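You operate a simulated robot arm through the tools that you are given. There is no shell and no other tool. Be economical: measure what you need, move in short steps, check, and stop when the job is done.

Carry out the task below with a simulated two-armed robot. There is one attempt and no reset: what you move stays moved.

JOB
Take the lid off the blue can on the tiled table and lay it down there. Fetch the large blue cap and set it in the green tray. Take the oil jug on the white table and put it away on the wooden table. Put the orange wax can on the cream card. Put one of the numbered reels from the grey table on the top of the gauge bench. Put the teal reel on the grey table away on the upper middle shelf of the tall rack. Stack the core marked "62" from the top of the green cabinet on top of the core marked "56". The order is free. Set down upright: oil jug, orange wax can, numbered reel, teal reel.

Only the result counts: the job must be done as asked and must still hold three seconds after the hand-in. Knocking over, shifting, dropping, spilling or breaking anything else fails it. A push-on lid holds only when it is set on centred and level and pressed home; a screw cap is set on level and turned clockwise until tight.

ROBOT AND FRAMES
Two 7-joint arms with fingered hands on one trunk, on a base that drives. Base frame: it is fixed to the floor where the robot stands at the start and does not move with it; the origin is under the middle of the robot, x ahead of it, y to its left, z up; the surface under the hand at the start is at about z = 800. Readings come in mm, degrees, newtons and seconds.
The left shoulder is at the start at [101, 125, 1229], the right one opposite. With the tool pointing down near the work surface each hand reaches from about 100 to 840 mm from the robot's upright axis, wherever it stands, measured 20 degrees to its own side. Places, roughly: blue can [750, -250, 750]; core [6000, -1000, 1000]; cream card [3750, -750, 750]; green tray (17x15x5 cm) [500, -300, 800]; large blue cap (6x6x2 cm) [500, 0, 800]; numbered reel [4000, -500, 750]; oil jug [1000, -250, 750]; orange wax can [4000, -500, 750]; teal reel (6x6x8 cm) [4200, -1700, 800]; top of the gauge bench [2000, 3200, 800]; upper middle shelf of the tall rack [-1000, 2900, 1300]; wooden table [2300, 10500, 800]. Payload 3.7 kg a hand.
Tool frame (each hand has its own): the origin (TCP) lies between the finger pads and is the grasp point; the fingertips stand 25 mm ahead of it; z points along the fingers, y is the line along which they close. Largest opening 88 mm; the body of the gripper starts 29 mm behind the TCP. The gripper is a hand of 5 fingers: y runs from the thumb to the fingers, the wrist lies at [-13, -97, -162] in the tool frame, and closing takes about 1.5 s.
Orientation is that of the tool frame in the base frame, as a unit quaternion [x, y, z, w]. With the fingers straight down and the wrist toward the robot, the tool's x, y and z point along [0, 1, 0], [1, 0, 0] and [0, 0, -1] of the base frame.

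CONTROLS
- The arms move only by the tool play_rows. It takes "left_motion", "right_motion" or both (then of equal length, played together; a hand with none holds still); each is one flat list of numbers, 6 for each row, row after row: the shift along the base's x, y, z in mm, then the turn, a rotation vector about the base's x, y, z in degrees. In form: [tx, ty, tz, ax, ay, az, tx, ty, tz, ax, ay, az, ...]. A call has 1 to 10 rows; each row shifts and turns the commanded pose from where the row before left it. "left_jaw" and "right_jaw" are, for a hand that has rows, the opening in per cent of the stroke, from 0 (shut) to 100 (fully open), set as the call begins (left out, the last holds). Each row takes 0.2 s and may step no farther than 50 mm and 8.6 degrees from the row before; otherwise, or with a gripper value out of range, the whole call is refused. A pose out of reach is approached as far as the arm can. The call stops where the force on the tool passes 40 N (or 10 N more than at its start, if that is more) or the arm is blocked; 0.2 s more then pass. Each finger travels about 45 mm/s and halts on what it meets, pressing with about 23 N; the grip force reading is that of the motor and also rises with nothing between the fingers. The clock runs only during rows and for 0.2 s after the last one: add rows that do not move to give the fingers time. It gives the time, the measured TCP pose, the force on the tool (base axes), the opening and the grip force at its end, in the units of the frame above (readings bear some noise), with the torque about the TCP (base axes, N m) and any sound that the robot's microphone picked up, and new pictures: "pictures" is both (left out), scene, wrist or none (wrist: the cameras of the hands that moved).
- Cameras (640 x 400 px; columns grow to the right, rows downward): "scene" is now at [178, -28.7, 1353.3]; the picture's right is [-0.39, -0.92, 0.00], its down [-0.67, 0.29, -0.68] and it looks along [0.63, -0.27, -0.73] (base axes); focal length 261 px, centre (320, 200). "left" rides on the left gripper at [-59, -79, -105] in its tool frame; the picture's right is [-0.73, -0.32, 0.61], its down [0.62, -0.68, 0.38] and it looks along [0.29, 0.66, 0.70] (tool axes); focal length 234 px, centre (320, 200). "right" rides on the right gripper at [59, -79, -105] in its tool frame; the picture's right is [-0.73, 0.32, -0.61], its down [-0.62, -0.68, 0.38] and it looks along [-0.29, 0.66, 0.70] (tool axes); focal length 234 px, centre (320, 200).
- move_column(by): slides the trunk up (or, below 0, down) by that many mm; the arms and the scene camera ride with it, the base frame stays. It gives what a move gives, with no picture.
- steer(legs): drives the robot by 1 to 6 legs, each [ahead, left, turn to the left] in mm, mm and degrees, along the robot's own axes; the way and the turn of a leg run together, so that a leg with both is an arc; at most 1500 mm and 180 degrees a leg. The arms and the cameras ride along, it lands a little off, and it stops where it bumps. It gives what a move gives, and a new picture of the scene camera.
- grasp_type(shape, hand): the hand has 5 fingers and takes this shape, open, in about a second: jaw (thumb against the fingers, like two jaws); tri (thumb and two fingers); tip (a fingertip pinch); poke (one finger out to press); point (the index stretched); flat (the hand flat); cup (the hand cupped); fist (a fist). The gripper value then closes the fingers along that shape, each until it touches; the sizes above hold for jaw. It gives what a move gives, with no picture.
- pan_tilt(pan, tilt): turns the head with the scene camera to pan (to the left, within 80 degrees either way) and tilt (down, from -29 to 69), counted from straight ahead of the robot. It gives what a move gives, and a new picture of the scene camera.
- probe_pixels(camera, pixels): for up to 12 pixels [column, row] of the newest picture of that camera ("zoom" is the newest enlarged one), the place [x, y, z] in the base frame of the surface seen there, good to about 3 mm. The clock stands still meanwhile.
- inspect(camera, box): a new picture of the part [left, top, right, bottom] of that camera's present view, enlarged. The clock stands still meanwhile.
- close_job(): hands the job in; it is judged then, once.

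Go step by step. Measure first, check grasps and placings, and put right what went wrong. The budget is 131 turns and 260 pictures, counting those below and the enlarged ones. Unless the task says otherwise, let go and move clear before handing in, and close with one line.

The tools are called after ">>>" as a command line: name --argument value ..., lists and objects as JSON in quotes. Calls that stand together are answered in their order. play_rows: Moves the arms, as the interface text tells. Its arguments: {"type":"object","properties":{"left_motion":{"type":"array","items":{"type":"number"}},"left_jaw":{"type":"number"},"right_motion":{"type":"array","items":{"type":"number"}},"right_jaw":{"type":"number"},"pictures":{"type":"string","enum":["both","scene","wrist","none"]}},"required":[]} The other tools are called the same way: move_column (by) slides the trunk up or down; grasp_type (shape, hand) gives the hand a shape; steer (legs) drives the base; pan_tilt (pan, tilt) turns the head that bears the scene camera; probe_pixels (camera, pixels) gives the place of the surface under pixels of a picture; inspect (camera, box) takes an enlarged picture of a part of a camera's view; close_job () hands the job in.

At the start:

```text
clock: 0.0
left_ee_pos: [584.1, 47.9, 1136.7]
left_tcp_rot: [0.708, 0.707, 0.0, 0.0]
left_contact_force: [0.0, -0.3, -2.0]
left_torque: [-0.01, 0.01, -0.02]
left_opening: 87.8
left_grasp_force: 0.1
left_shape: jaw
right_ee_pos: [382.0, -360.5, 1111.5]
right_tcp_rot: [0.707, 0.707, 0.0, 0.0]
right_contact_force: [-0.1, -0.5, 0.5]
right_torque: [-0.01, -0.01, -0.01]
right_opening: 87.5
right_grasp_force: 0.0
right_shape: jaw
trunk travel left (down, up): [-248.0, 168.0]
robot x, y, heading: [0.2, -0.3, -0.0]
head pan, tilt: [-23.0, 47.1]
```

scene: 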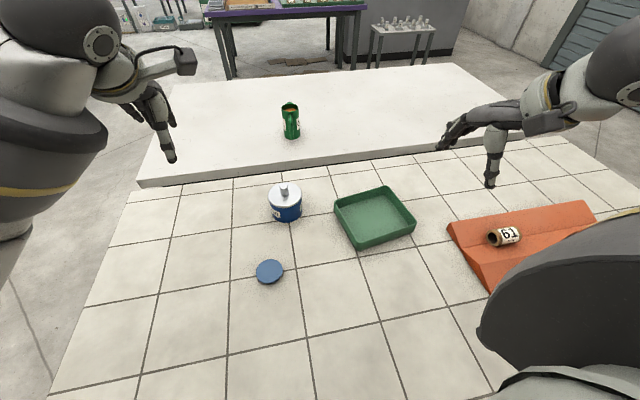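
right: 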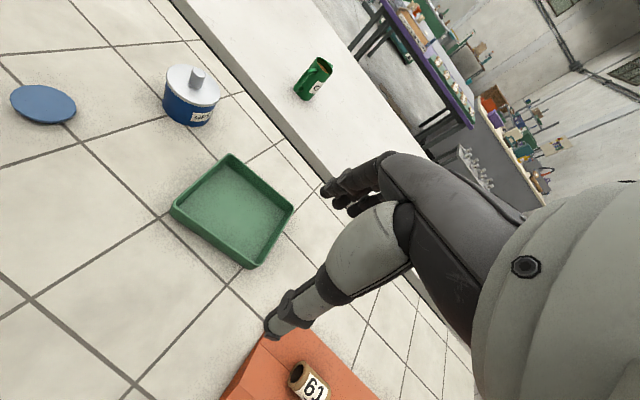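
left: 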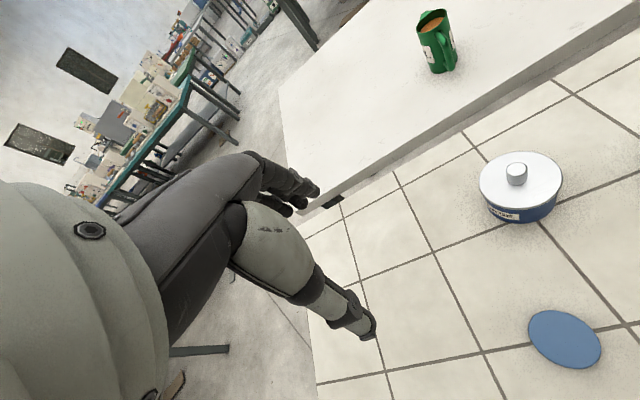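

The tiled table shows the blue can with a knobbed lid (285,200), the blue cap (269,271), the green tray (375,217), and the green jug (290,120) on the white table. I'll measure them first.

>>> probe_pixels --camera "scene" --pixels '[[284, 186], [284, 195], [270, 197], [300, 197], [286, 212], [269, 271], [257, 271], [282, 271], [375, 222], [290, 104], [291, 137], [230, 230]]'

>>> inspect --camera "scene" --box '[230, 80, 430, 290]'

>>> inspect --camera "left" --box '[380, 0, 640, 250]'

```text
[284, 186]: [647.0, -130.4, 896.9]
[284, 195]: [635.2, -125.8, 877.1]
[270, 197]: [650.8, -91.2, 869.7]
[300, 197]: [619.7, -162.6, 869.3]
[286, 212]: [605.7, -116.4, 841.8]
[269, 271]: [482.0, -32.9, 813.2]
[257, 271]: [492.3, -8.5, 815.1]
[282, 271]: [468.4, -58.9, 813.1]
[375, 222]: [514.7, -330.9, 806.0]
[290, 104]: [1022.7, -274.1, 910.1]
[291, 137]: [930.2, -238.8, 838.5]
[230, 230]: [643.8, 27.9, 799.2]
```

```text
1.90 times, centred on (330, 185) of scene
```

zoom: 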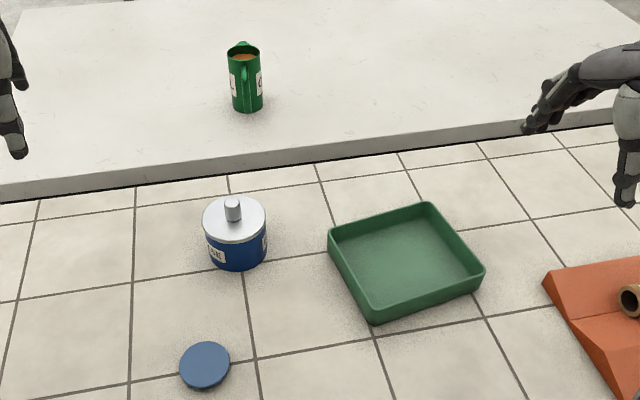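

```text
1.60 times, centred on (510, 125) of left
```

zoom: 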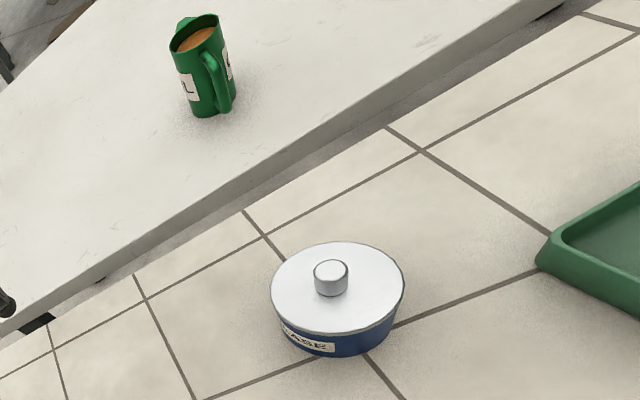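

The lid knob is about [646,-130,873–897], the cap centre [481,-33] with top at 814. I'll bring the left hand above the knob first.

>>> play_rows --left_motion '[12, -36, -32, 0, 0, 0, 12, -36, -32, 0, 0, 0, 12, -36, -32, 0, 0, 0, 12, -36, -32, 0, 0, 0, 13, -34, -32, 0, 0, 0, 0, 0, -20, 0, 0, 0, 0, 0, 0, 0, 0, 0]' --left_jaw 60

```text
clock: 1.6
left_ee_pos: [644.2, -129.9, 956.2]
left_tcp_rot: [0.707, 0.707, 0.0, -0.001]
left_contact_force: [-1.0, 0.7, 0.5]
left_torque: [-0.04, 0.02, 0.0]
left_opening: 53.1
left_grasp_force: 0.0
left_shape: jaw
right_ee_pos: [382.5, -360.3, 1111.3]
right_tcp_rot: [0.707, 0.707, 0.001, 0.0]
right_contact_force: [0.1, -0.4, 1.0]
right_torque: [0.02, -0.03, -0.03]
right_opening: 87.6
right_grasp_force: 0.0
right_shape: jaw
trunk travel left (down, up): [-248.0, 168.0]
robot x, y, heading: [-0.0, -1.1, 0.1]
head pan, tilt: [-23.0, 47.1]
```

scene: 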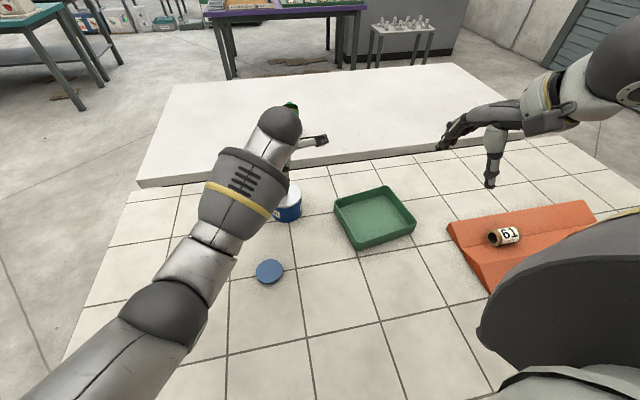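
left: 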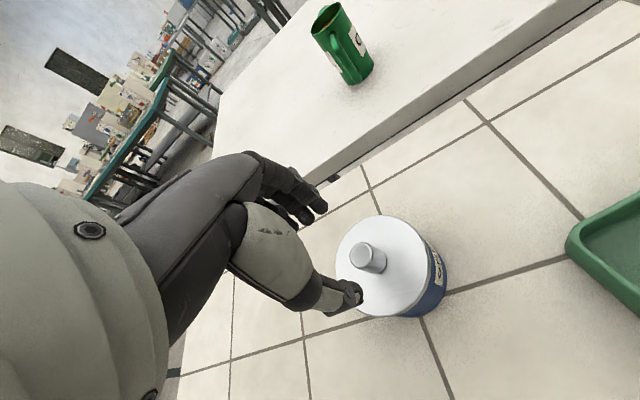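

The knob shows in the left view at (366,255), beyond the thumb tip. I'll probe it to fix its position.

>>> probe_pixels --camera "left" --pixels '[[366, 250], [355, 252], [380, 256], [366, 268], [395, 240], [380, 220], [390, 312], [424, 270], [345, 82], [330, 15]]'

```text
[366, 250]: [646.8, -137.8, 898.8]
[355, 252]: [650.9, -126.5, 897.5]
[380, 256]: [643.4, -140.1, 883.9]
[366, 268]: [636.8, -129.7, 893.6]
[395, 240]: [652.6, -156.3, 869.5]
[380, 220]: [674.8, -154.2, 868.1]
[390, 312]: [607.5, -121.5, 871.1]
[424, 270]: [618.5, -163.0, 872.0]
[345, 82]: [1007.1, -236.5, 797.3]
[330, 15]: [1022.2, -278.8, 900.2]
```

Knob centre is about (647,-132). Descending so the fingertips stop just above the disc, then closing.

>>> play_rows --left_motion '[1, -1, -29, 0, 0, 0, 1, -1, -27, 0, 0, 0]' --pictures "wrist"

>>> play_rows --left_motion '[0, 0, 0, 0, 0, 0, 0, 0, 0, 0, 0, 0, 0, 0, 0, 0, 0, 0, 0, 0, 0, 0, 0, 0, 0, 0, 0, 0, 0, 0, 0, 0, 0, 0, 0, 0]' --left_jaw 0 --pictures "wrist"

```text
clock: 2.2
left_ee_pos: [645.8, -130.5, 901.3]
left_tcp_rot: [0.707, 0.707, 0.001, 0.0]
left_contact_force: [0.5, 0.6, -0.2]
left_torque: [-0.01, -0.02, -0.01]
left_opening: 52.8
left_grasp_force: 0.0
left_shape: jaw
right_ee_pos: [380.4, -360.4, 1111.9]
right_tcp_rot: [0.707, 0.707, 0.0, 0.0]
right_contact_force: [-0.1, 0.5, -0.4]
right_torque: [-0.01, 0.01, 0.04]
right_opening: 87.7
right_grasp_force: 0.1
right_shape: jaw
trunk travel left (down, up): [-248.0, 168.0]
robot x, y, heading: [0.4, 2.2, -0.1]
head pan, tilt: [-23.0, 47.1]
```

left: 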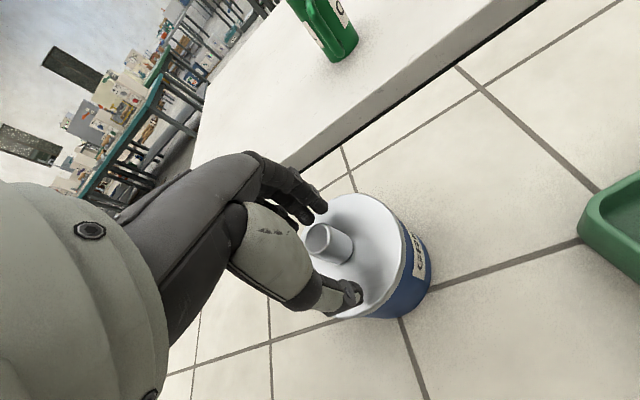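

```text
clock: 3.6
left_ee_pos: [645.6, -131.0, 900.9]
left_tcp_rot: [0.708, 0.707, 0.0, 0.001]
left_contact_force: [0.1, 0.5, -1.1]
left_torque: [0.05, -0.04, 0.01]
left_opening: 14.6
left_grasp_force: 23.0
left_shape: jaw
right_ee_pos: [381.2, -359.9, 1110.8]
right_tcp_rot: [0.707, 0.707, 0.0, 0.0]
right_contact_force: [0.5, 0.1, 0.7]
right_torque: [-0.02, -0.01, 0.01]
right_opening: 87.5
right_grasp_force: 0.0
right_shape: jaw
trunk travel left (down, up): [-248.0, 168.0]
robot x, y, heading: [2.7, 2.7, -0.1]
head pan, tilt: [-23.0, 47.1]
```

left: 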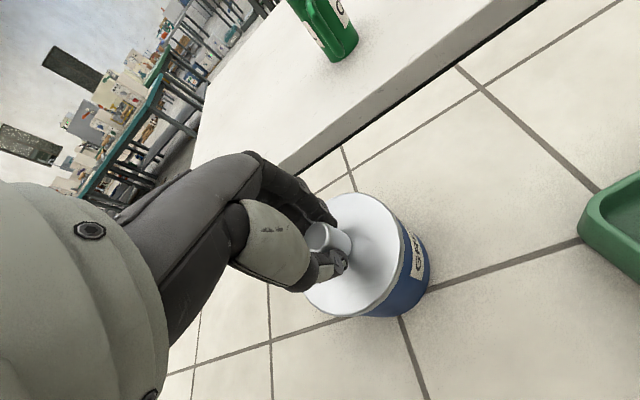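

Grip at 14.6 mm opening, 23 N, on the knob. Lifting straight up gently.

>>> play_rows --left_motion '[0, 0, 5, 0, 0, 0, 0, 0, 10, 0, 0, 0, 0, 0, 30, 0, 0, 0, 0, 0, 30, 0, 0, 0]'

```text
clock: 4.6
left_ee_pos: [644.4, -130.8, 976.8]
left_tcp_rot: [0.707, 0.708, 0.0, -0.001]
left_contact_force: [0.2, 0.0, -3.6]
left_torque: [0.0, 0.0, -0.01]
left_opening: 14.3
left_grasp_force: 23.4
left_shape: jaw
right_ee_pos: [381.6, -360.4, 1110.9]
right_tcp_rot: [0.707, 0.707, -0.001, -0.001]
right_contact_force: [0.6, 0.6, 0.0]
right_torque: [0.01, 0.03, 0.01]
right_opening: 87.7
right_grasp_force: 0.0
right_shape: jaw
trunk travel left (down, up): [-248.0, 168.0]
robot x, y, heading: [1.4, 2.9, 0.0]
head pan, tilt: [-23.0, 47.1]
```

scene: 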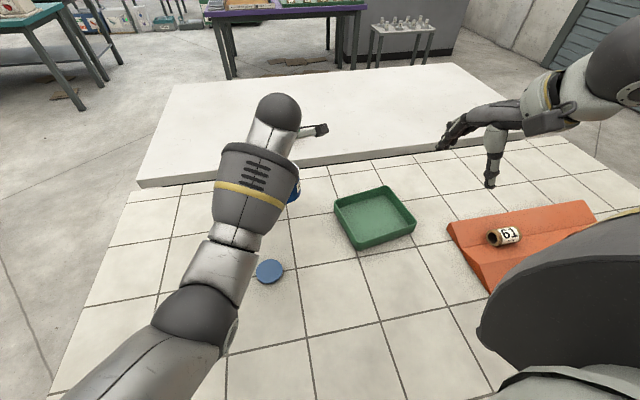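
left: 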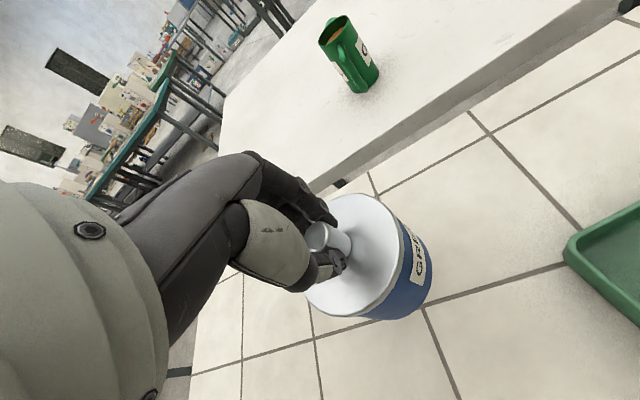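

The can came up with the lid (it fills the same left-view pixels around (375,270)), so the lid is tight and the can needs a second hand. I'll set it back down first.

>>> play_rows --left_motion '[0, 0, -35, 0, 0, 0, 0, 0, -25, 0, 0, 0, 0, 0, -8, 0, 0, 0, 0, 0, -5, 0, 0, 0, 0, 0, -3, 0, 0, 0, 0, 0, 0, 0, 0, 0]' --pictures "wrist"

>>> inspect --camera "right" --box '[120, 40, 280, 140]'

```text
clock: 6.0
left_ee_pos: [646.7, -132.0, 901.9]
left_tcp_rot: [0.708, 0.707, 0.001, 0.001]
left_contact_force: [-2.3, 1.2, 3.2]
left_torque: [0.04, -0.01, 0.04]
left_opening: 14.4
left_grasp_force: 23.3
left_shape: jaw
right_ee_pos: [381.1, -359.6, 1110.6]
right_tcp_rot: [0.707, 0.707, -0.001, 0.0]
right_contact_force: [-0.5, -0.5, 0.2]
right_torque: [0.0, 0.0, -0.01]
right_opening: 87.6
right_grasp_force: 0.1
right_shape: jaw
trunk travel left (down, up): [-248.0, 168.0]
robot x, y, heading: [-3.0, -2.2, 0.1]
head pan, tilt: [-23.0, 47.1]
```

left: 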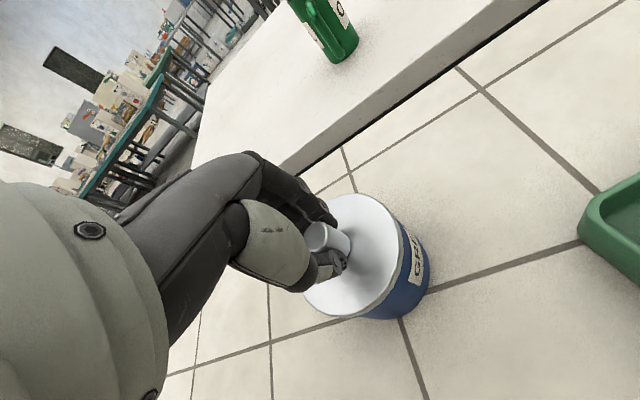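

```text
4.00 times, centred on (200, 90) of right
```

zoom: 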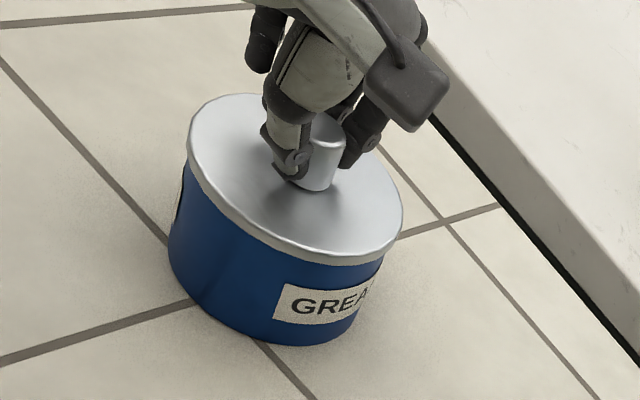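

The can is back on the table. I'll measure body and lid widths from this enlarged view.

>>> probe_pixels --camera "zoom" --pixels '[[188, 145], [402, 220], [215, 110], [290, 245], [280, 345], [175, 230], [355, 325], [260, 280], [285, 325], [372, 265], [176, 265]]'

```text
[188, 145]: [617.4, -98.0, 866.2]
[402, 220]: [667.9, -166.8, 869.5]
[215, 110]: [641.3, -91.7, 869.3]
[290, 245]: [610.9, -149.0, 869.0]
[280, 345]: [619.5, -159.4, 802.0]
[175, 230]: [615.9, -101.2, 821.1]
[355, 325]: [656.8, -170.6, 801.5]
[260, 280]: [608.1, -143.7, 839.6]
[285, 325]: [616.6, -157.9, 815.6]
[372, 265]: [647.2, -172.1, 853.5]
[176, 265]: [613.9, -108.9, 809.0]
```

Body diameter is 80 mm, lid 84 mm. I'll bring the right hand in tilted 60°, straddling the body in x, to a stand-off at about (646,-243,888).

>>> play_rows --right_motion '[33, 15, -28, 7.5, 0, 0, 33, 15, -28, 7.5, 0, 0, 33, 15, -28, 7.5, 0, 0, 33, 15, -28, 7.5, 0, 0, 33, 15, -28, 7.5, 0, 0, 33, 14, -28, 7.5, 0, 0, 33, 14, -28, 7.5, 0, 0, 34, 14, -27, 7.5, 0, 0, 0, 0, 0, 0, 0, 0]' --right_jaw 100

```text
clock: 8.0
left_ee_pos: [646.1, -131.0, 899.3]
left_tcp_rot: [0.707, 0.707, 0.0, 0.0]
left_contact_force: [-3.4, 2.3, 4.4]
left_torque: [0.03, -0.02, 0.02]
left_opening: 14.9
left_grasp_force: 23.2
left_shape: jaw
right_ee_pos: [646.0, -241.1, 889.6]
right_tcp_rot: [0.612, 0.613, 0.354, -0.354]
right_contact_force: [0.2, -0.3, 0.2]
right_torque: [-0.03, 0.01, 0.02]
right_opening: 87.7
right_grasp_force: 0.0
right_shape: jaw
trunk travel left (down, up): [-248.0, 168.0]
robot x, y, heading: [0.2, -0.3, -0.2]
head pan, tilt: [-23.0, 47.1]
```

scene: 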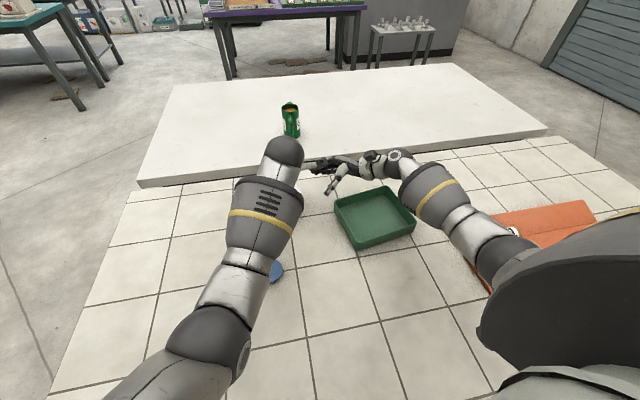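
right: 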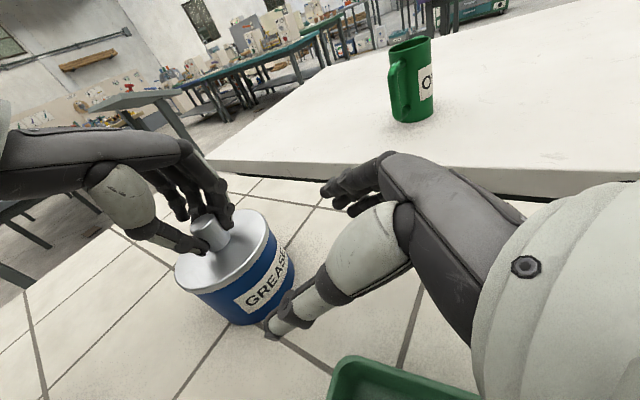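

The right hand's fingers are lined up on either side of the can. Advancing along the tool axis.

>>> play_rows --right_motion '[0, 24, -14, 0, 0, 0, 0, 24, -14, 0, 0, 0, 0, 16, -10, 0, 0, 0]' --pictures "wrist"

```text
clock: 8.8
left_ee_pos: [646.6, -131.9, 899.4]
left_tcp_rot: [0.707, 0.707, 0.0, 0.0]
left_contact_force: [-3.4, 2.1, 4.0]
left_torque: [0.07, -0.02, -0.02]
left_opening: 14.7
left_grasp_force: 23.2
left_shape: jaw
right_ee_pos: [645.7, -178.2, 850.5]
right_tcp_rot: [0.612, 0.613, 0.353, -0.353]
right_contact_force: [-0.1, 0.1, -0.6]
right_torque: [0.0, 0.0, 0.01]
right_opening: 87.9
right_grasp_force: 0.1
right_shape: jaw
trunk travel left (down, up): [-248.0, 168.0]
robot x, y, heading: [-1.7, 0.0, 0.1]
head pan, tilt: [-23.0, 47.1]
```

right: 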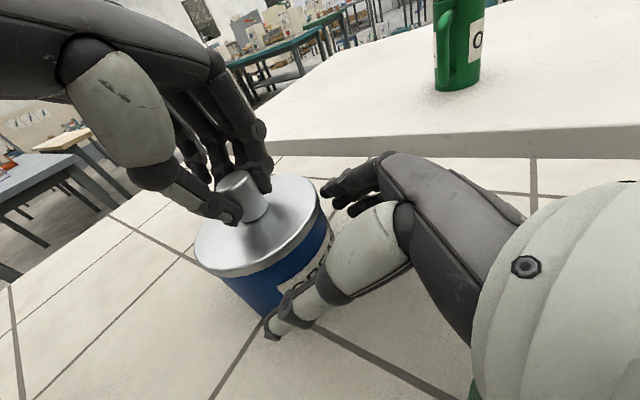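

Clearance looks fine so far. Advancing another ~28 mm.

>>> play_rows --right_motion '[0, 10, -6, 0, 0, 0, 0, 10, -6, 0, 0, 0, 0, 8, -4, 0, 0, 0]' --pictures "wrist"

```text
clock: 9.6
left_ee_pos: [646.0, -131.4, 900.2]
left_tcp_rot: [0.707, 0.707, 0.001, 0.0]
left_contact_force: [-2.3, 2.8, 3.2]
left_torque: [0.06, -0.05, 0.09]
left_opening: 14.8
left_grasp_force: 22.8
left_shape: jaw
right_ee_pos: [645.9, -153.1, 834.3]
right_tcp_rot: [0.613, 0.612, 0.355, -0.353]
right_contact_force: [1.8, -2.9, 2.1]
right_torque: [0.01, -0.1, -0.17]
right_opening: 87.6
right_grasp_force: 0.0
right_shape: jaw
trunk travel left (down, up): [-248.0, 168.0]
robot x, y, heading: [3.3, -1.7, -0.3]
head pan, tilt: [-23.0, 47.1]
```

right: 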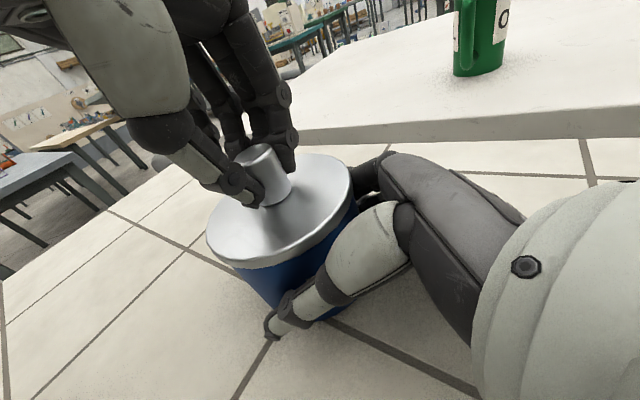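

Fingers straddle the body below the lid rim with only light contact (~3 N). Closing the right hand.

>>> play_rows --right_motion '[0, 0, 0, 0, 0, 0, 0, 0, 0, 0, 0, 0, 0, 0, 0, 0, 0, 0, 0, 0, 0, 0, 0, 0]' --right_jaw 0 --pictures "wrist"

```text
clock: 10.6
left_ee_pos: [646.7, -131.5, 900.6]
left_tcp_rot: [0.707, 0.707, 0.001, -0.002]
left_contact_force: [-0.8, 5.3, 2.4]
left_torque: [0.1, -0.03, 0.1]
left_opening: 14.4
left_grasp_force: 23.9
left_shape: jaw
right_ee_pos: [645.5, -153.1, 834.6]
right_tcp_rot: [0.612, 0.613, 0.354, -0.353]
right_contact_force: [0.6, -6.8, 3.5]
right_torque: [-0.08, -0.17, -0.14]
right_opening: 78.6
right_grasp_force: 23.1
right_shape: jaw
trunk travel left (down, up): [-248.0, 168.0]
robot x, y, heading: [-1.2, -0.1, 0.1]
head pan, tilt: [-23.0, 47.1]
```

right: 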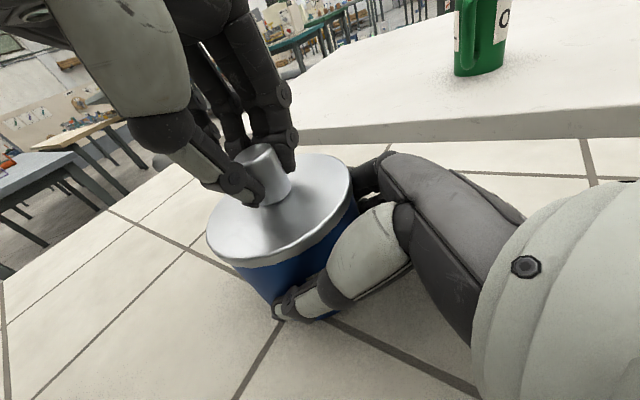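

Body gripped at 78.6 mm. Now pulling the lid straight up with the left while the right holds the can down.

>>> play_rows --left_motion '[0, 0, 4, 0, 0, 0, 0, 0, 4, 0, 0, 0, 0, 0, 6, 0, 0, 0, 0, 0, 10, 0, 0, 0]' --right_motion '[0, 0, 0, 0, 0, 0, 0, 0, 0, 0, 0, 0, 0, 0, 0, 0, 0, 0, 0, 0, 0, 0, 0, 0]' --pictures "wrist"

```text
clock: 11.6
left_ee_pos: [646.8, -130.8, 925.4]
left_tcp_rot: [0.707, 0.707, 0.0, 0.0]
left_contact_force: [0.5, -0.3, -1.3]
left_torque: [-0.01, -0.01, 0.01]
left_opening: 14.7
left_grasp_force: 22.8
left_shape: jaw
right_ee_pos: [646.9, -151.4, 835.4]
right_tcp_rot: [0.613, 0.612, 0.353, -0.354]
right_contact_force: [0.7, -0.2, 5.5]
right_torque: [0.03, -0.28, -0.04]
right_opening: 78.4
right_grasp_force: 23.0
right_shape: jaw
trunk travel left (down, up): [-248.0, 168.0]
robot x, y, heading: [-2.8, -2.5, 0.0]
head pan, tilt: [-23.0, 47.1]
heard: snap
```

right: 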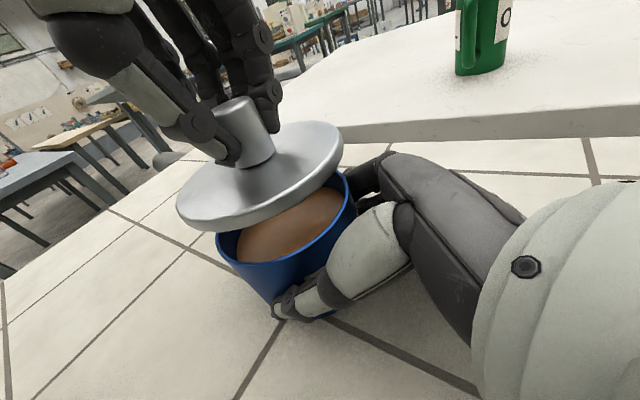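
left: 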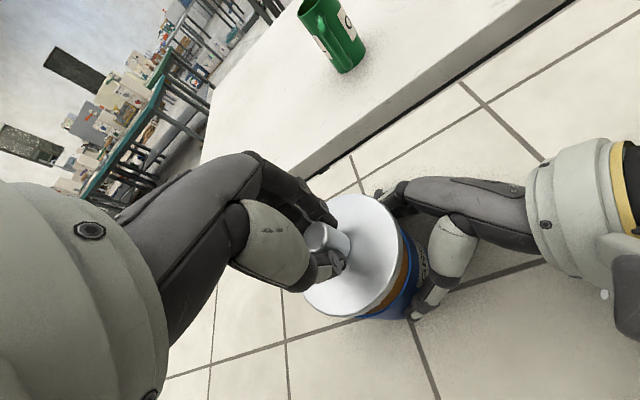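

A snap was heard and the open can shows at (285,230). I'll raise the lid and carry it left, while the right opens and backs out.

>>> play_rows --left_motion '[0, 0, 30, 0, 0, 0, 0, 15, 30, 0, 0, 0, -5, 45, 0, 0, 0, 0, -5, 45, 0, 0, 0, 0, -5, 45, 0, 0, 0, 0, -5, 45, 0, 0, 0, 0, 0, 0, -40, 0, 0, 0, 0, 0, -40, 0, 0, 0, 0, 0, -40, 0, 0, 0]' --right_motion '[0, 0, 0, 0, 0, 0, 0, 0, 0, 0, 0, 0, 0, 0, 0, 0, 0, 0, 0, 0, 0, 0, 0, 0, 0, 0, 0, 0, 0, 0, 0, -10, 6, 0, 0, 0, 0, -20, 12, 0, 0, 0, 0, -24, 14, 0, 0, 0, 0, -24, 14, 0, 0, 0]' --right_jaw 100

```text
clock: 13.6
left_ee_pos: [625.5, 64.0, 863.0]
left_tcp_rot: [0.707, 0.707, 0.0, 0.0]
left_contact_force: [0.8, 0.4, -0.3]
left_torque: [-0.01, 0.02, -0.03]
left_opening: 14.5
left_grasp_force: 23.1
left_shape: jaw
right_ee_pos: [646.0, -230.3, 882.4]
right_tcp_rot: [0.612, 0.613, 0.354, -0.353]
right_contact_force: [0.0, 0.4, 0.0]
right_torque: [0.0, -0.01, -0.01]
right_opening: 87.7
right_grasp_force: 0.0
right_shape: jaw
trunk travel left (down, up): [-248.0, 168.0]
robot x, y, heading: [-0.9, 1.0, 0.1]
head pan, tilt: [-23.0, 47.1]
```

scene: 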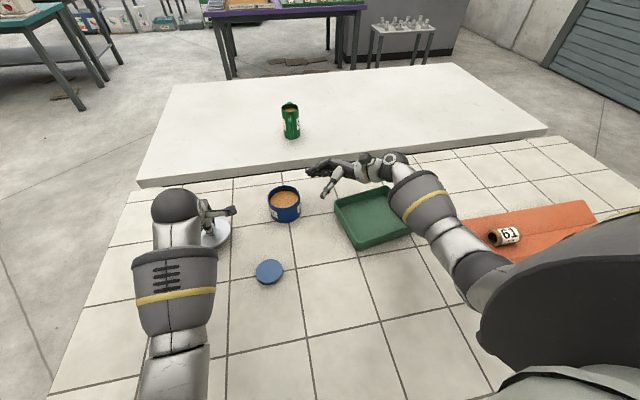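
right: 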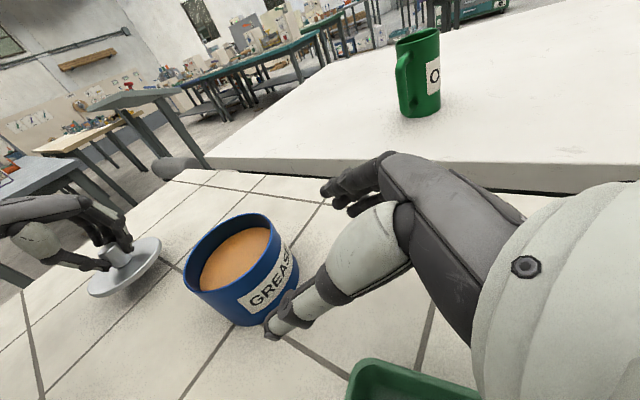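
left: 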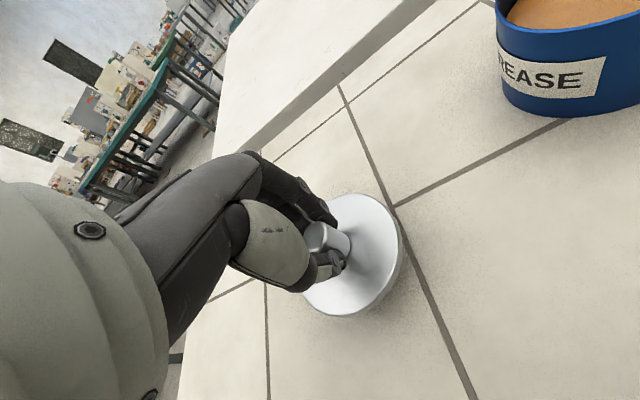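

Lid is over clear tiles at (625,64). Lowering it to touch, while the right hand rises and un-tilts.

>>> play_rows --left_motion '[0, 0, -8, 0, 0, 0, 0, 0, -6, 0, 0, 0, 0, 0, -4, 0, 0, 0, 0, 0, -3, 0, 0, 0, 0, 0, -2, 0, 0, 0, 0, 0, 0, 0, 0, 0, 0, 0, 0, 0, 0, 0, 0, 0, 0, 0, 0, 0]' --right_motion '[-10, -10, 20, -7.5, 0, 0, -20, -5, 20, -7.5, 0, 0, -20, 0, 20, -7.5, 0, 0, -20, 0, 20, -7.5, 0, 0, -20, 0, 0, -7.5, 0, 0, -20, 0, 0, -7.5, 0, 0, -20, 0, 0, -7.5, 0, 0, -20, 0, 0, -7.5, 0, 0]' --pictures "wrist"

```text
clock: 15.4
left_ee_pos: [626.3, 63.0, 840.7]
left_tcp_rot: [0.707, 0.707, 0.001, 0.0]
left_contact_force: [-1.3, 0.4, 0.2]
left_torque: [0.01, -0.03, 0.02]
left_opening: 14.6
left_grasp_force: 22.5
left_shape: jaw
right_ee_pos: [495.4, -243.5, 961.7]
right_tcp_rot: [0.707, 0.707, -0.001, 0.001]
right_contact_force: [-0.2, 0.0, 0.2]
right_torque: [-0.02, 0.01, -0.01]
right_opening: 87.8
right_grasp_force: 0.0
right_shape: jaw
trunk travel left (down, up): [-248.0, 168.0]
robot x, y, heading: [-1.3, 0.8, 0.1]
head pan, tilt: [-23.0, 47.1]
```

right: 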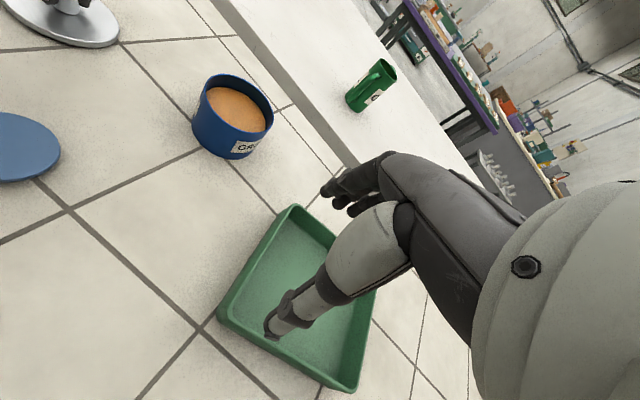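
left: 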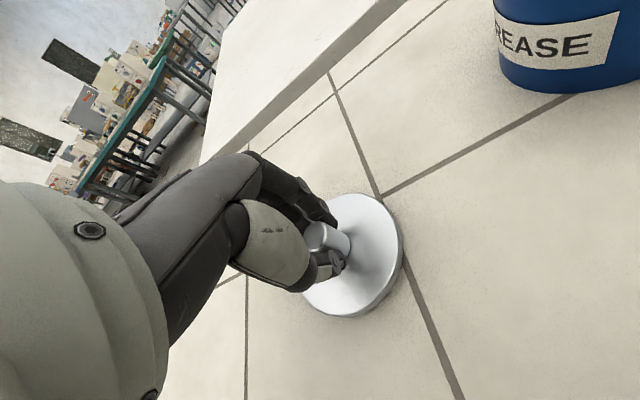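

No contact yet (force near 0). Lowering in 2 mm steps.

>>> play_rows --left_motion '[0, 0, -2, 0, 0, 0, 0, 0, -2, 0, 0, 0, 0, 0, -2, 0, 0, 0, 0, 0, -2, 0, 0, 0, 0, 0, 0, 0, 0, 0]' --pictures "none"

>>> probe_pixels --camera "left" --pixels '[[350, 312], [370, 240], [398, 300], [385, 300]]'

```text
clock: 16.6
left_ee_pos: [626.9, 62.4, 837.0]
left_tcp_rot: [0.707, 0.707, 0.003, 0.003]
left_contact_force: [-0.2, 1.3, 25.1]
left_torque: [0.08, -0.16, 0.04]
left_opening: 15.8
left_grasp_force: 23.6
left_shape: jaw
right_ee_pos: [494.3, -243.4, 962.6]
right_tcp_rot: [0.707, 0.707, 0.001, 0.002]
right_contact_force: [-0.2, 0.1, -0.7]
right_torque: [-0.01, 0.04, -0.01]
right_opening: 87.8
right_grasp_force: 0.0
right_shape: jaw
trunk travel left (down, up): [-248.0, 168.0]
robot x, y, heading: [-0.5, -2.3, -0.2]
head pan, tilt: [-23.0, 47.1]
```

```text
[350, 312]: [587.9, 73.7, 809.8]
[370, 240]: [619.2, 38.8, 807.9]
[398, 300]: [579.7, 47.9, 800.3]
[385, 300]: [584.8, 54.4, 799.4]
```

Firm contact at 25 N: the lid is down. Easing up, opening, and lifting the left hand clear.

>>> play_rows --left_motion '[0, 0, 3, 0, 0, 0]' --pictures "none"

>>> play_rows --left_motion '[0, 0, 0, 0, 0, 0, 0, 0, 0, 0, 0, 0, 0, 0, 0, 0, 0, 0, 0, 0, 0, 0, 0, 0, 0, 0, 40, 0, 0, 0, 0, 0, 45, 0, 0, 0, 0, 20, 40, 0, 0, 0, 0, 40, 25, 0, 0, 0, 0, 40, 25, 0, 0, 0, 0, 40, 25, 0, 0, 0]' --left_jaw 60 --pictures "scene"

```text
clock: 17.0
left_ee_pos: [626.2, 63.1, 836.2]
left_tcp_rot: [0.707, 0.707, 0.002, 0.0]
left_contact_force: [4.0, -0.8, 18.5]
left_torque: [0.01, -0.3, 0.0]
left_opening: 16.2
left_grasp_force: 22.9
left_shape: jaw
right_ee_pos: [494.9, -244.1, 961.1]
right_tcp_rot: [0.707, 0.707, 0.001, 0.001]
right_contact_force: [-1.0, 0.0, -0.3]
right_torque: [0.0, 0.02, -0.03]
right_opening: 87.7
right_grasp_force: 0.0
right_shape: jaw
trunk travel left (down, up): [-248.0, 168.0]
robot x, y, heading: [3.6, -0.1, -0.2]
head pan, tilt: [-23.0, 47.1]
```

```text
clock: 19.2
left_ee_pos: [626.8, 203.2, 1037.9]
left_tcp_rot: [0.707, 0.707, 0.0, -0.001]
left_contact_force: [0.1, -0.6, 0.4]
left_torque: [0.01, -0.01, 0.01]
left_opening: 52.4
left_grasp_force: 0.0
left_shape: jaw
right_ee_pos: [495.2, -244.0, 960.9]
right_tcp_rot: [0.707, 0.707, 0.0, 0.0]
right_contact_force: [-0.7, 0.2, 1.3]
right_torque: [-0.02, 0.01, -0.03]
right_opening: 88.0
right_grasp_force: 0.0
right_shape: jaw
trunk travel left (down, up): [-248.0, 168.0]
robot x, y, heading: [2.9, 1.5, 0.1]
head pan, tilt: [-23.0, 47.1]
```

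scene: 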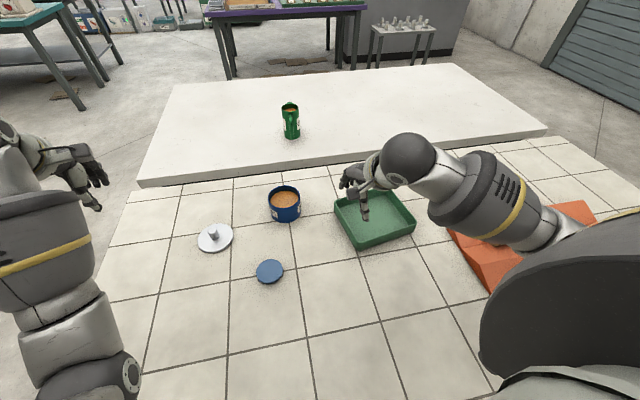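

The lid lies flat at (214,237). Next, moving the right hand over the blue cap at (481,-33).

>>> play_rows --right_motion '[-3, 42, -14, 0, 0, 0, -3, 42, -14, 0, 0, 0, -3, 42, -14, 0, 0, 0, -3, 42, -14, 0, 0, 0, -2, 43, -14, 0, 0, 0, 0, 0, 0, 0, 0, 0]' --right_jaw 100 --pictures "wrist"

```text
clock: 20.6
left_ee_pos: [626.1, 202.7, 1036.5]
left_tcp_rot: [0.707, 0.707, 0.0, -0.001]
left_contact_force: [-0.1, -0.3, -0.5]
left_torque: [-0.01, 0.0, -0.03]
left_opening: 52.4
left_grasp_force: 0.0
left_shape: jaw
right_ee_pos: [481.4, -31.7, 891.7]
right_tcp_rot: [0.708, 0.707, 0.0, 0.0]
right_contact_force: [-0.3, 0.2, 0.2]
right_torque: [0.01, 0.02, 0.0]
right_opening: 87.5
right_grasp_force: 0.1
right_shape: jaw
trunk travel left (down, up): [-248.0, 168.0]
robot x, y, heading: [1.7, -2.1, 0.0]
head pan, tilt: [-23.0, 47.1]
```

right: 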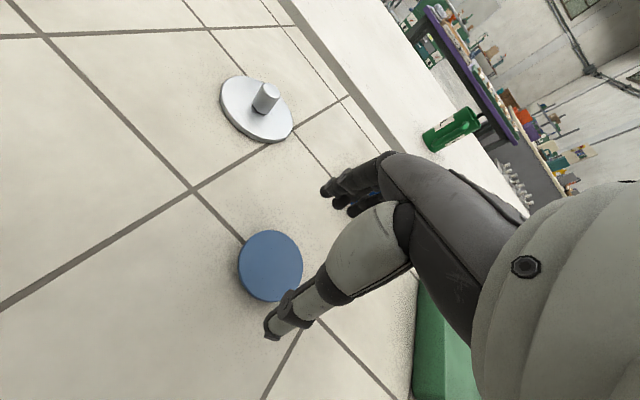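

>>> probe_pixels --camera "right" --pixels '[[270, 265], [243, 265], [298, 265], [275, 235], [267, 296]]'

```text
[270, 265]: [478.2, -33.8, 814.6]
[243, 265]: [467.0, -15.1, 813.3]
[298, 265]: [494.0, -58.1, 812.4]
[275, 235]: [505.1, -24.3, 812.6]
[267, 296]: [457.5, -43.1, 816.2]
```

Cap centre (480,-35), top 814. Descending to TCP z≈827 and closing.

>>> play_rows --right_motion '[-1, -2, -40, 0, 0, 0, 0, -1, -24, 0, 0, 0, 0, 0, 0, 0, 0, 0]' --pictures "none"

>>> play_rows --right_motion '[0, 0, 0, 0, 0, 0, 0, 0, 0, 0, 0, 0, 0, 0, 0, 0, 0, 0, 0, 0, 0, 0, 0, 0, 0, 0, 0, 0, 0, 0]' --right_jaw 0 --pictures "wrist"

```text
clock: 21.4
left_ee_pos: [627.3, 202.5, 1037.8]
left_tcp_rot: [0.707, 0.707, 0.0, 0.0]
left_contact_force: [0.2, -0.2, 0.2]
left_torque: [0.02, 0.02, -0.01]
left_opening: 52.5
left_grasp_force: 0.1
left_shape: jaw
right_ee_pos: [480.7, -35.3, 827.2]
right_tcp_rot: [0.707, 0.708, 0.0, -0.001]
right_contact_force: [-0.3, 0.1, 0.2]
right_torque: [-0.01, 0.02, 0.01]
right_opening: 88.1
right_grasp_force: 0.0
right_shape: jaw
trunk travel left (down, up): [-248.0, 168.0]
robot x, y, heading: [-2.0, -0.6, -0.1]
head pan, tilt: [-23.0, 47.1]
```

```text
clock: 22.6
left_ee_pos: [626.8, 202.7, 1036.3]
left_tcp_rot: [0.707, 0.707, 0.0, 0.0]
left_contact_force: [-1.1, 0.5, -0.3]
left_torque: [0.01, 0.0, 0.0]
left_opening: 52.5
left_grasp_force: 0.1
left_shape: jaw
right_ee_pos: [482.1, -36.9, 828.0]
right_tcp_rot: [0.707, 0.708, 0.0, 0.0]
right_contact_force: [0.7, 0.8, -0.1]
right_torque: [0.0, 0.0, 0.01]
right_opening: 45.2
right_grasp_force: 23.5
right_shape: jaw
trunk travel left (down, up): [-248.0, 168.0]
robot x, y, heading: [2.2, 3.3, 0.1]
head pan, tilt: [-23.0, 47.1]
```

right: 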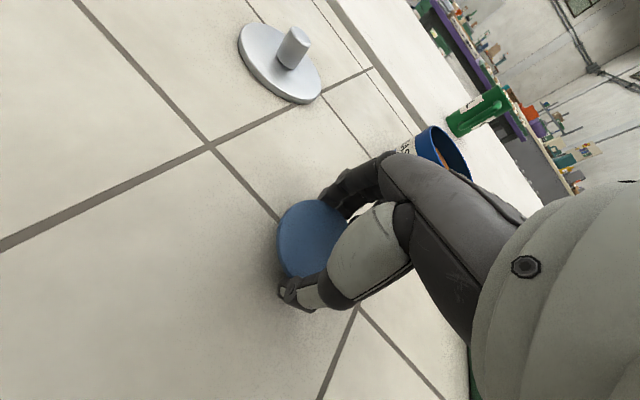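

Closed at 45 mm with 23 N on the cap. Lifting and carrying over the tray at (515,-330).

>>> play_rows --right_motion '[0, 0, 30, 0, 0, 0, 0, 0, 45, 0, 0, 0, 5, -48, 5, 0, 0, 0, 5, -48, 5, 0, 0, 0, 5, -48, 0, 0, 0, 0, 5, -48, 0, 0, 0, 0, 5, -48, 0, 0, 0, 8, -48, 0, 0, 0, 0, 0, 0, 0, 0, 0, 0]'

```text
refused: motion must hold 6 numbers for each row
```

>>> play_rows --right_motion '[0, 0, 30, 0, 0, 0, 0, 0, 45, 0, 0, 0, 5, -48, 5, 0, 0, 0, 5, -48, 5, 0, 0, 0, 5, -48, 0, 0, 0, 0, 5, -48, 0, 0, 0, 0, 5, -48, 0, 0, 0, 0, 8, -48, 0, 0, 0, 0, 0, 0, 0, 0, 0, 0]'

```text
clock: 24.6
left_ee_pos: [626.6, 201.8, 1037.8]
left_tcp_rot: [0.707, 0.707, 0.001, 0.0]
left_contact_force: [1.0, 0.7, 0.1]
left_torque: [0.02, 0.02, -0.01]
left_opening: 52.5
left_grasp_force: 0.0
left_shape: jaw
right_ee_pos: [514.2, -325.5, 909.7]
right_tcp_rot: [0.707, 0.707, 0.0, 0.0]
right_contact_force: [-1.0, 0.1, -0.1]
right_torque: [0.0, 0.0, 0.01]
right_opening: 44.8
right_grasp_force: 22.7
right_shape: jaw
trunk travel left (down, up): [-248.0, 168.0]
robot x, y, heading: [1.0, 2.3, 0.3]
head pan, tilt: [-23.0, 47.1]
```

scene: 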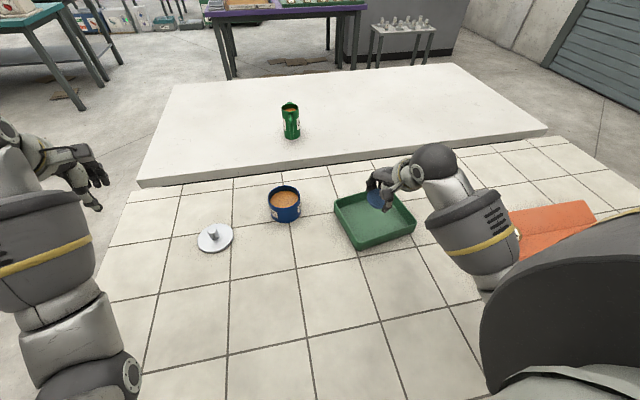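
right: 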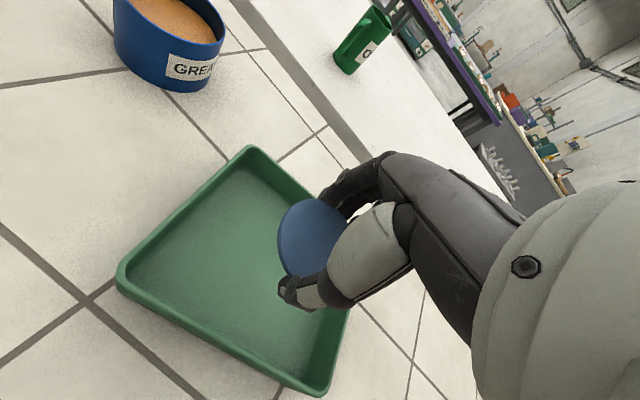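

>>> probe_pixels --camera "right" --pixels '[[250, 150], [122, 278], [320, 390], [235, 260], [300, 330], [235, 200], [170, 275]]'

```text
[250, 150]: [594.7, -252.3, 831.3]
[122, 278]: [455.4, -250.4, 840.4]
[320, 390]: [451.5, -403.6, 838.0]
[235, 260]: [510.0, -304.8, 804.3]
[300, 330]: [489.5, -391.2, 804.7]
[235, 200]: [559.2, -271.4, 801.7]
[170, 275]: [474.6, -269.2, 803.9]
```

Tray spans x 452–595, y −250…−405 with floor at 804. Shifting +9 mm in x and lowering to TCP ≈ 833.

>>> play_rows --right_motion '[9, -2, -40, 0, 0, 0, 0, 0, -30, 0, 0, 0, 0, 0, -4, 0, 0, 0, 0, 0, -2, 0, 0, 0, 0, 0, 0, 0, 0, 0]' --pictures "none"

>>> play_rows --right_motion '[0, 0, 0, 0, 0, 0, 0, 0, 0, 0, 0, 0, 0, 0, 0, 0, 0, 0, 0, 0, 0, 0, 0, 0, 0, 0, 35, 0, 0, 0, 0, 0, 45, 0, 0, 0, 0, 0, 45, 0, 0, 0, 0, 0, 45, 0, 0, 0]' --right_jaw 75 --pictures "both"

```text
clock: 25.8
left_ee_pos: [627.5, 202.5, 1037.4]
left_tcp_rot: [0.707, 0.708, 0.0, 0.001]
left_contact_force: [-0.4, -0.2, -0.6]
left_torque: [0.0, 0.0, -0.04]
left_opening: 52.5
left_grasp_force: 0.0
left_shape: jaw
right_ee_pos: [525.7, -325.9, 834.8]
right_tcp_rot: [0.707, 0.708, 0.0, 0.0]
right_contact_force: [0.3, 0.4, 0.8]
right_torque: [0.04, -0.03, 0.02]
right_opening: 44.8
right_grasp_force: 23.8
right_shape: jaw
trunk travel left (down, up): [-248.0, 168.0]
robot x, y, heading: [1.2, -0.5, -0.1]
head pan, tilt: [-23.0, 47.1]
```

```text
clock: 27.6
left_ee_pos: [626.2, 202.1, 1035.2]
left_tcp_rot: [0.707, 0.707, -0.001, 0.0]
left_contact_force: [0.3, 0.4, 0.1]
left_torque: [0.0, 0.0, 0.0]
left_opening: 52.4
left_grasp_force: 0.0
left_shape: jaw
right_ee_pos: [524.8, -326.0, 1004.8]
right_tcp_rot: [0.707, 0.707, -0.001, -0.001]
right_contact_force: [0.1, -0.2, -0.7]
right_torque: [-0.01, 0.01, 0.0]
right_opening: 66.0
right_grasp_force: 0.0
right_shape: jaw
trunk travel left (down, up): [-248.0, 168.0]
robot x, y, heading: [1.7, 0.3, -0.1]
head pan, tilt: [-23.0, 47.1]
```

scene: 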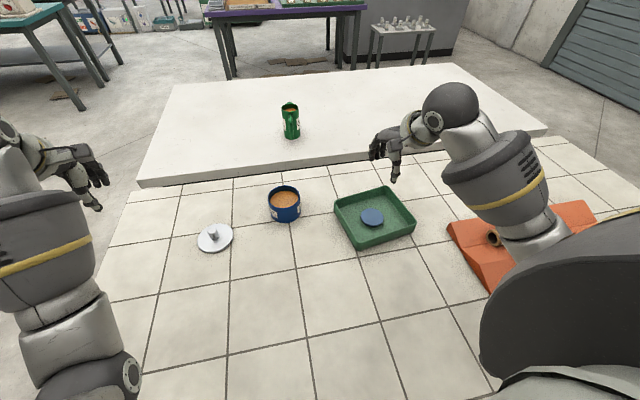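
right: 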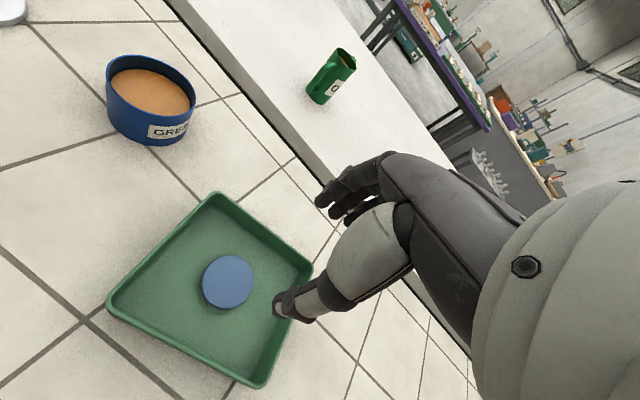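

The cap is in the tray at (371,217). Now I'll survey the room to plan driving.

>>> pan_tilt --pan 0 --tilt 12

>>> pan_tilt --pan 70 --tilt 15

>>> pan_tilt --pan -60 --tilt 20

>>> pan_tilt --pan 0 --tilt 68

```text
clock: 28.6
left_ee_pos: [626.5, 200.6, 1038.1]
left_tcp_rot: [0.707, 0.707, 0.0, 0.001]
left_contact_force: [-0.2, 0.2, 0.8]
left_torque: [0.01, -0.03, -0.01]
left_opening: 52.8
left_grasp_force: 0.1
left_shape: jaw
right_ee_pos: [525.3, -326.3, 1003.5]
right_tcp_rot: [0.706, 0.708, 0.001, 0.0]
right_contact_force: [-0.7, 0.0, 0.2]
right_torque: [0.02, -0.02, 0.03]
right_opening: 65.9
right_grasp_force: 0.1
right_shape: jaw
trunk travel left (down, up): [-248.0, 168.0]
robot x, y, heading: [-1.2, 1.9, 0.0]
head pan, tilt: [0.0, 12.0]
```

scene: 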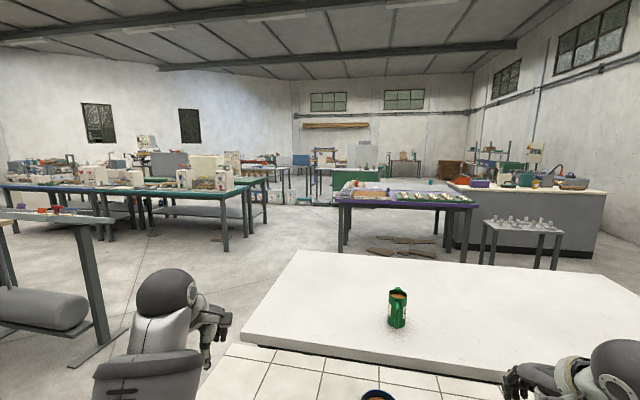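

```text
clock: 30.0
left_ee_pos: [627.1, 201.6, 1038.0]
left_tcp_rot: [0.707, 0.707, 0.0, 0.0]
left_contact_force: [0.0, 0.6, -0.3]
left_torque: [-0.01, 0.01, 0.0]
left_opening: 52.2
left_grasp_force: 0.1
left_shape: jaw
right_ee_pos: [524.7, -326.0, 1003.1]
right_tcp_rot: [0.707, 0.707, 0.0, 0.0]
right_contact_force: [0.0, 0.9, -0.5]
right_torque: [0.01, -0.03, 0.0]
right_opening: 66.1
right_grasp_force: 0.1
right_shape: jaw
trunk travel left (down, up): [-248.0, 168.0]
robot x, y, heading: [-1.8, -2.6, -0.2]
head pan, tilt: [70.0, 15.0]
```

scene: 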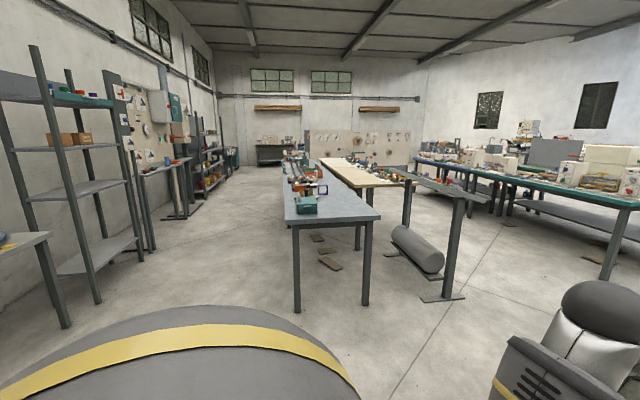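

```text
clock: 32.1
left_ee_pos: [627.5, 201.5, 1037.4]
left_tcp_rot: [0.707, 0.708, 0.0, 0.0]
left_contact_force: [1.0, -0.2, -0.7]
left_torque: [-0.02, 0.02, 0.03]
left_opening: 52.3
left_grasp_force: 0.1
left_shape: jaw
right_ee_pos: [524.6, -325.9, 1003.5]
right_tcp_rot: [0.707, 0.707, -0.001, 0.0]
right_contact_force: [0.1, -0.1, 0.1]
right_torque: [-0.02, -0.02, -0.01]
right_opening: 65.9
right_grasp_force: 0.1
right_shape: jaw
trunk travel left (down, up): [-248.0, 168.0]
robot x, y, heading: [-1.5, -3.2, -0.1]
head pan, tilt: [-60.0, 20.0]
```

scene: 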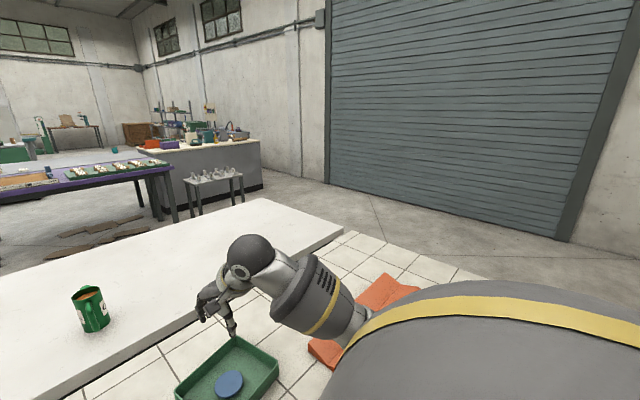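

```text
clock: 33.4
left_ee_pos: [627.6, 204.5, 1037.3]
left_tcp_rot: [0.707, 0.707, 0.0, 0.0]
left_contact_force: [0.5, 0.9, -0.3]
left_torque: [0.0, -0.02, 0.0]
left_opening: 52.7
left_grasp_force: 0.1
left_shape: jaw
right_ee_pos: [524.2, -326.3, 1002.9]
right_tcp_rot: [0.707, 0.707, -0.001, 0.001]
right_contact_force: [0.0, -0.2, -0.3]
right_torque: [-0.01, -0.02, -0.01]
right_opening: 65.9
right_grasp_force: 0.1
right_shape: jaw
trunk travel left (down, up): [-248.0, 168.0]
robot x, y, heading: [1.6, -2.0, -0.0]
head pan, tilt: [0.0, 68.0]
```

scene: 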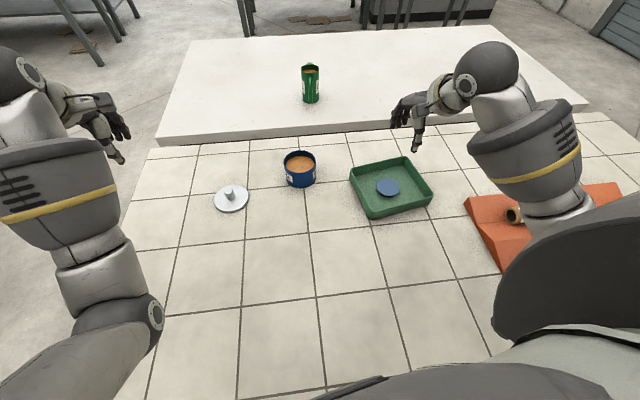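

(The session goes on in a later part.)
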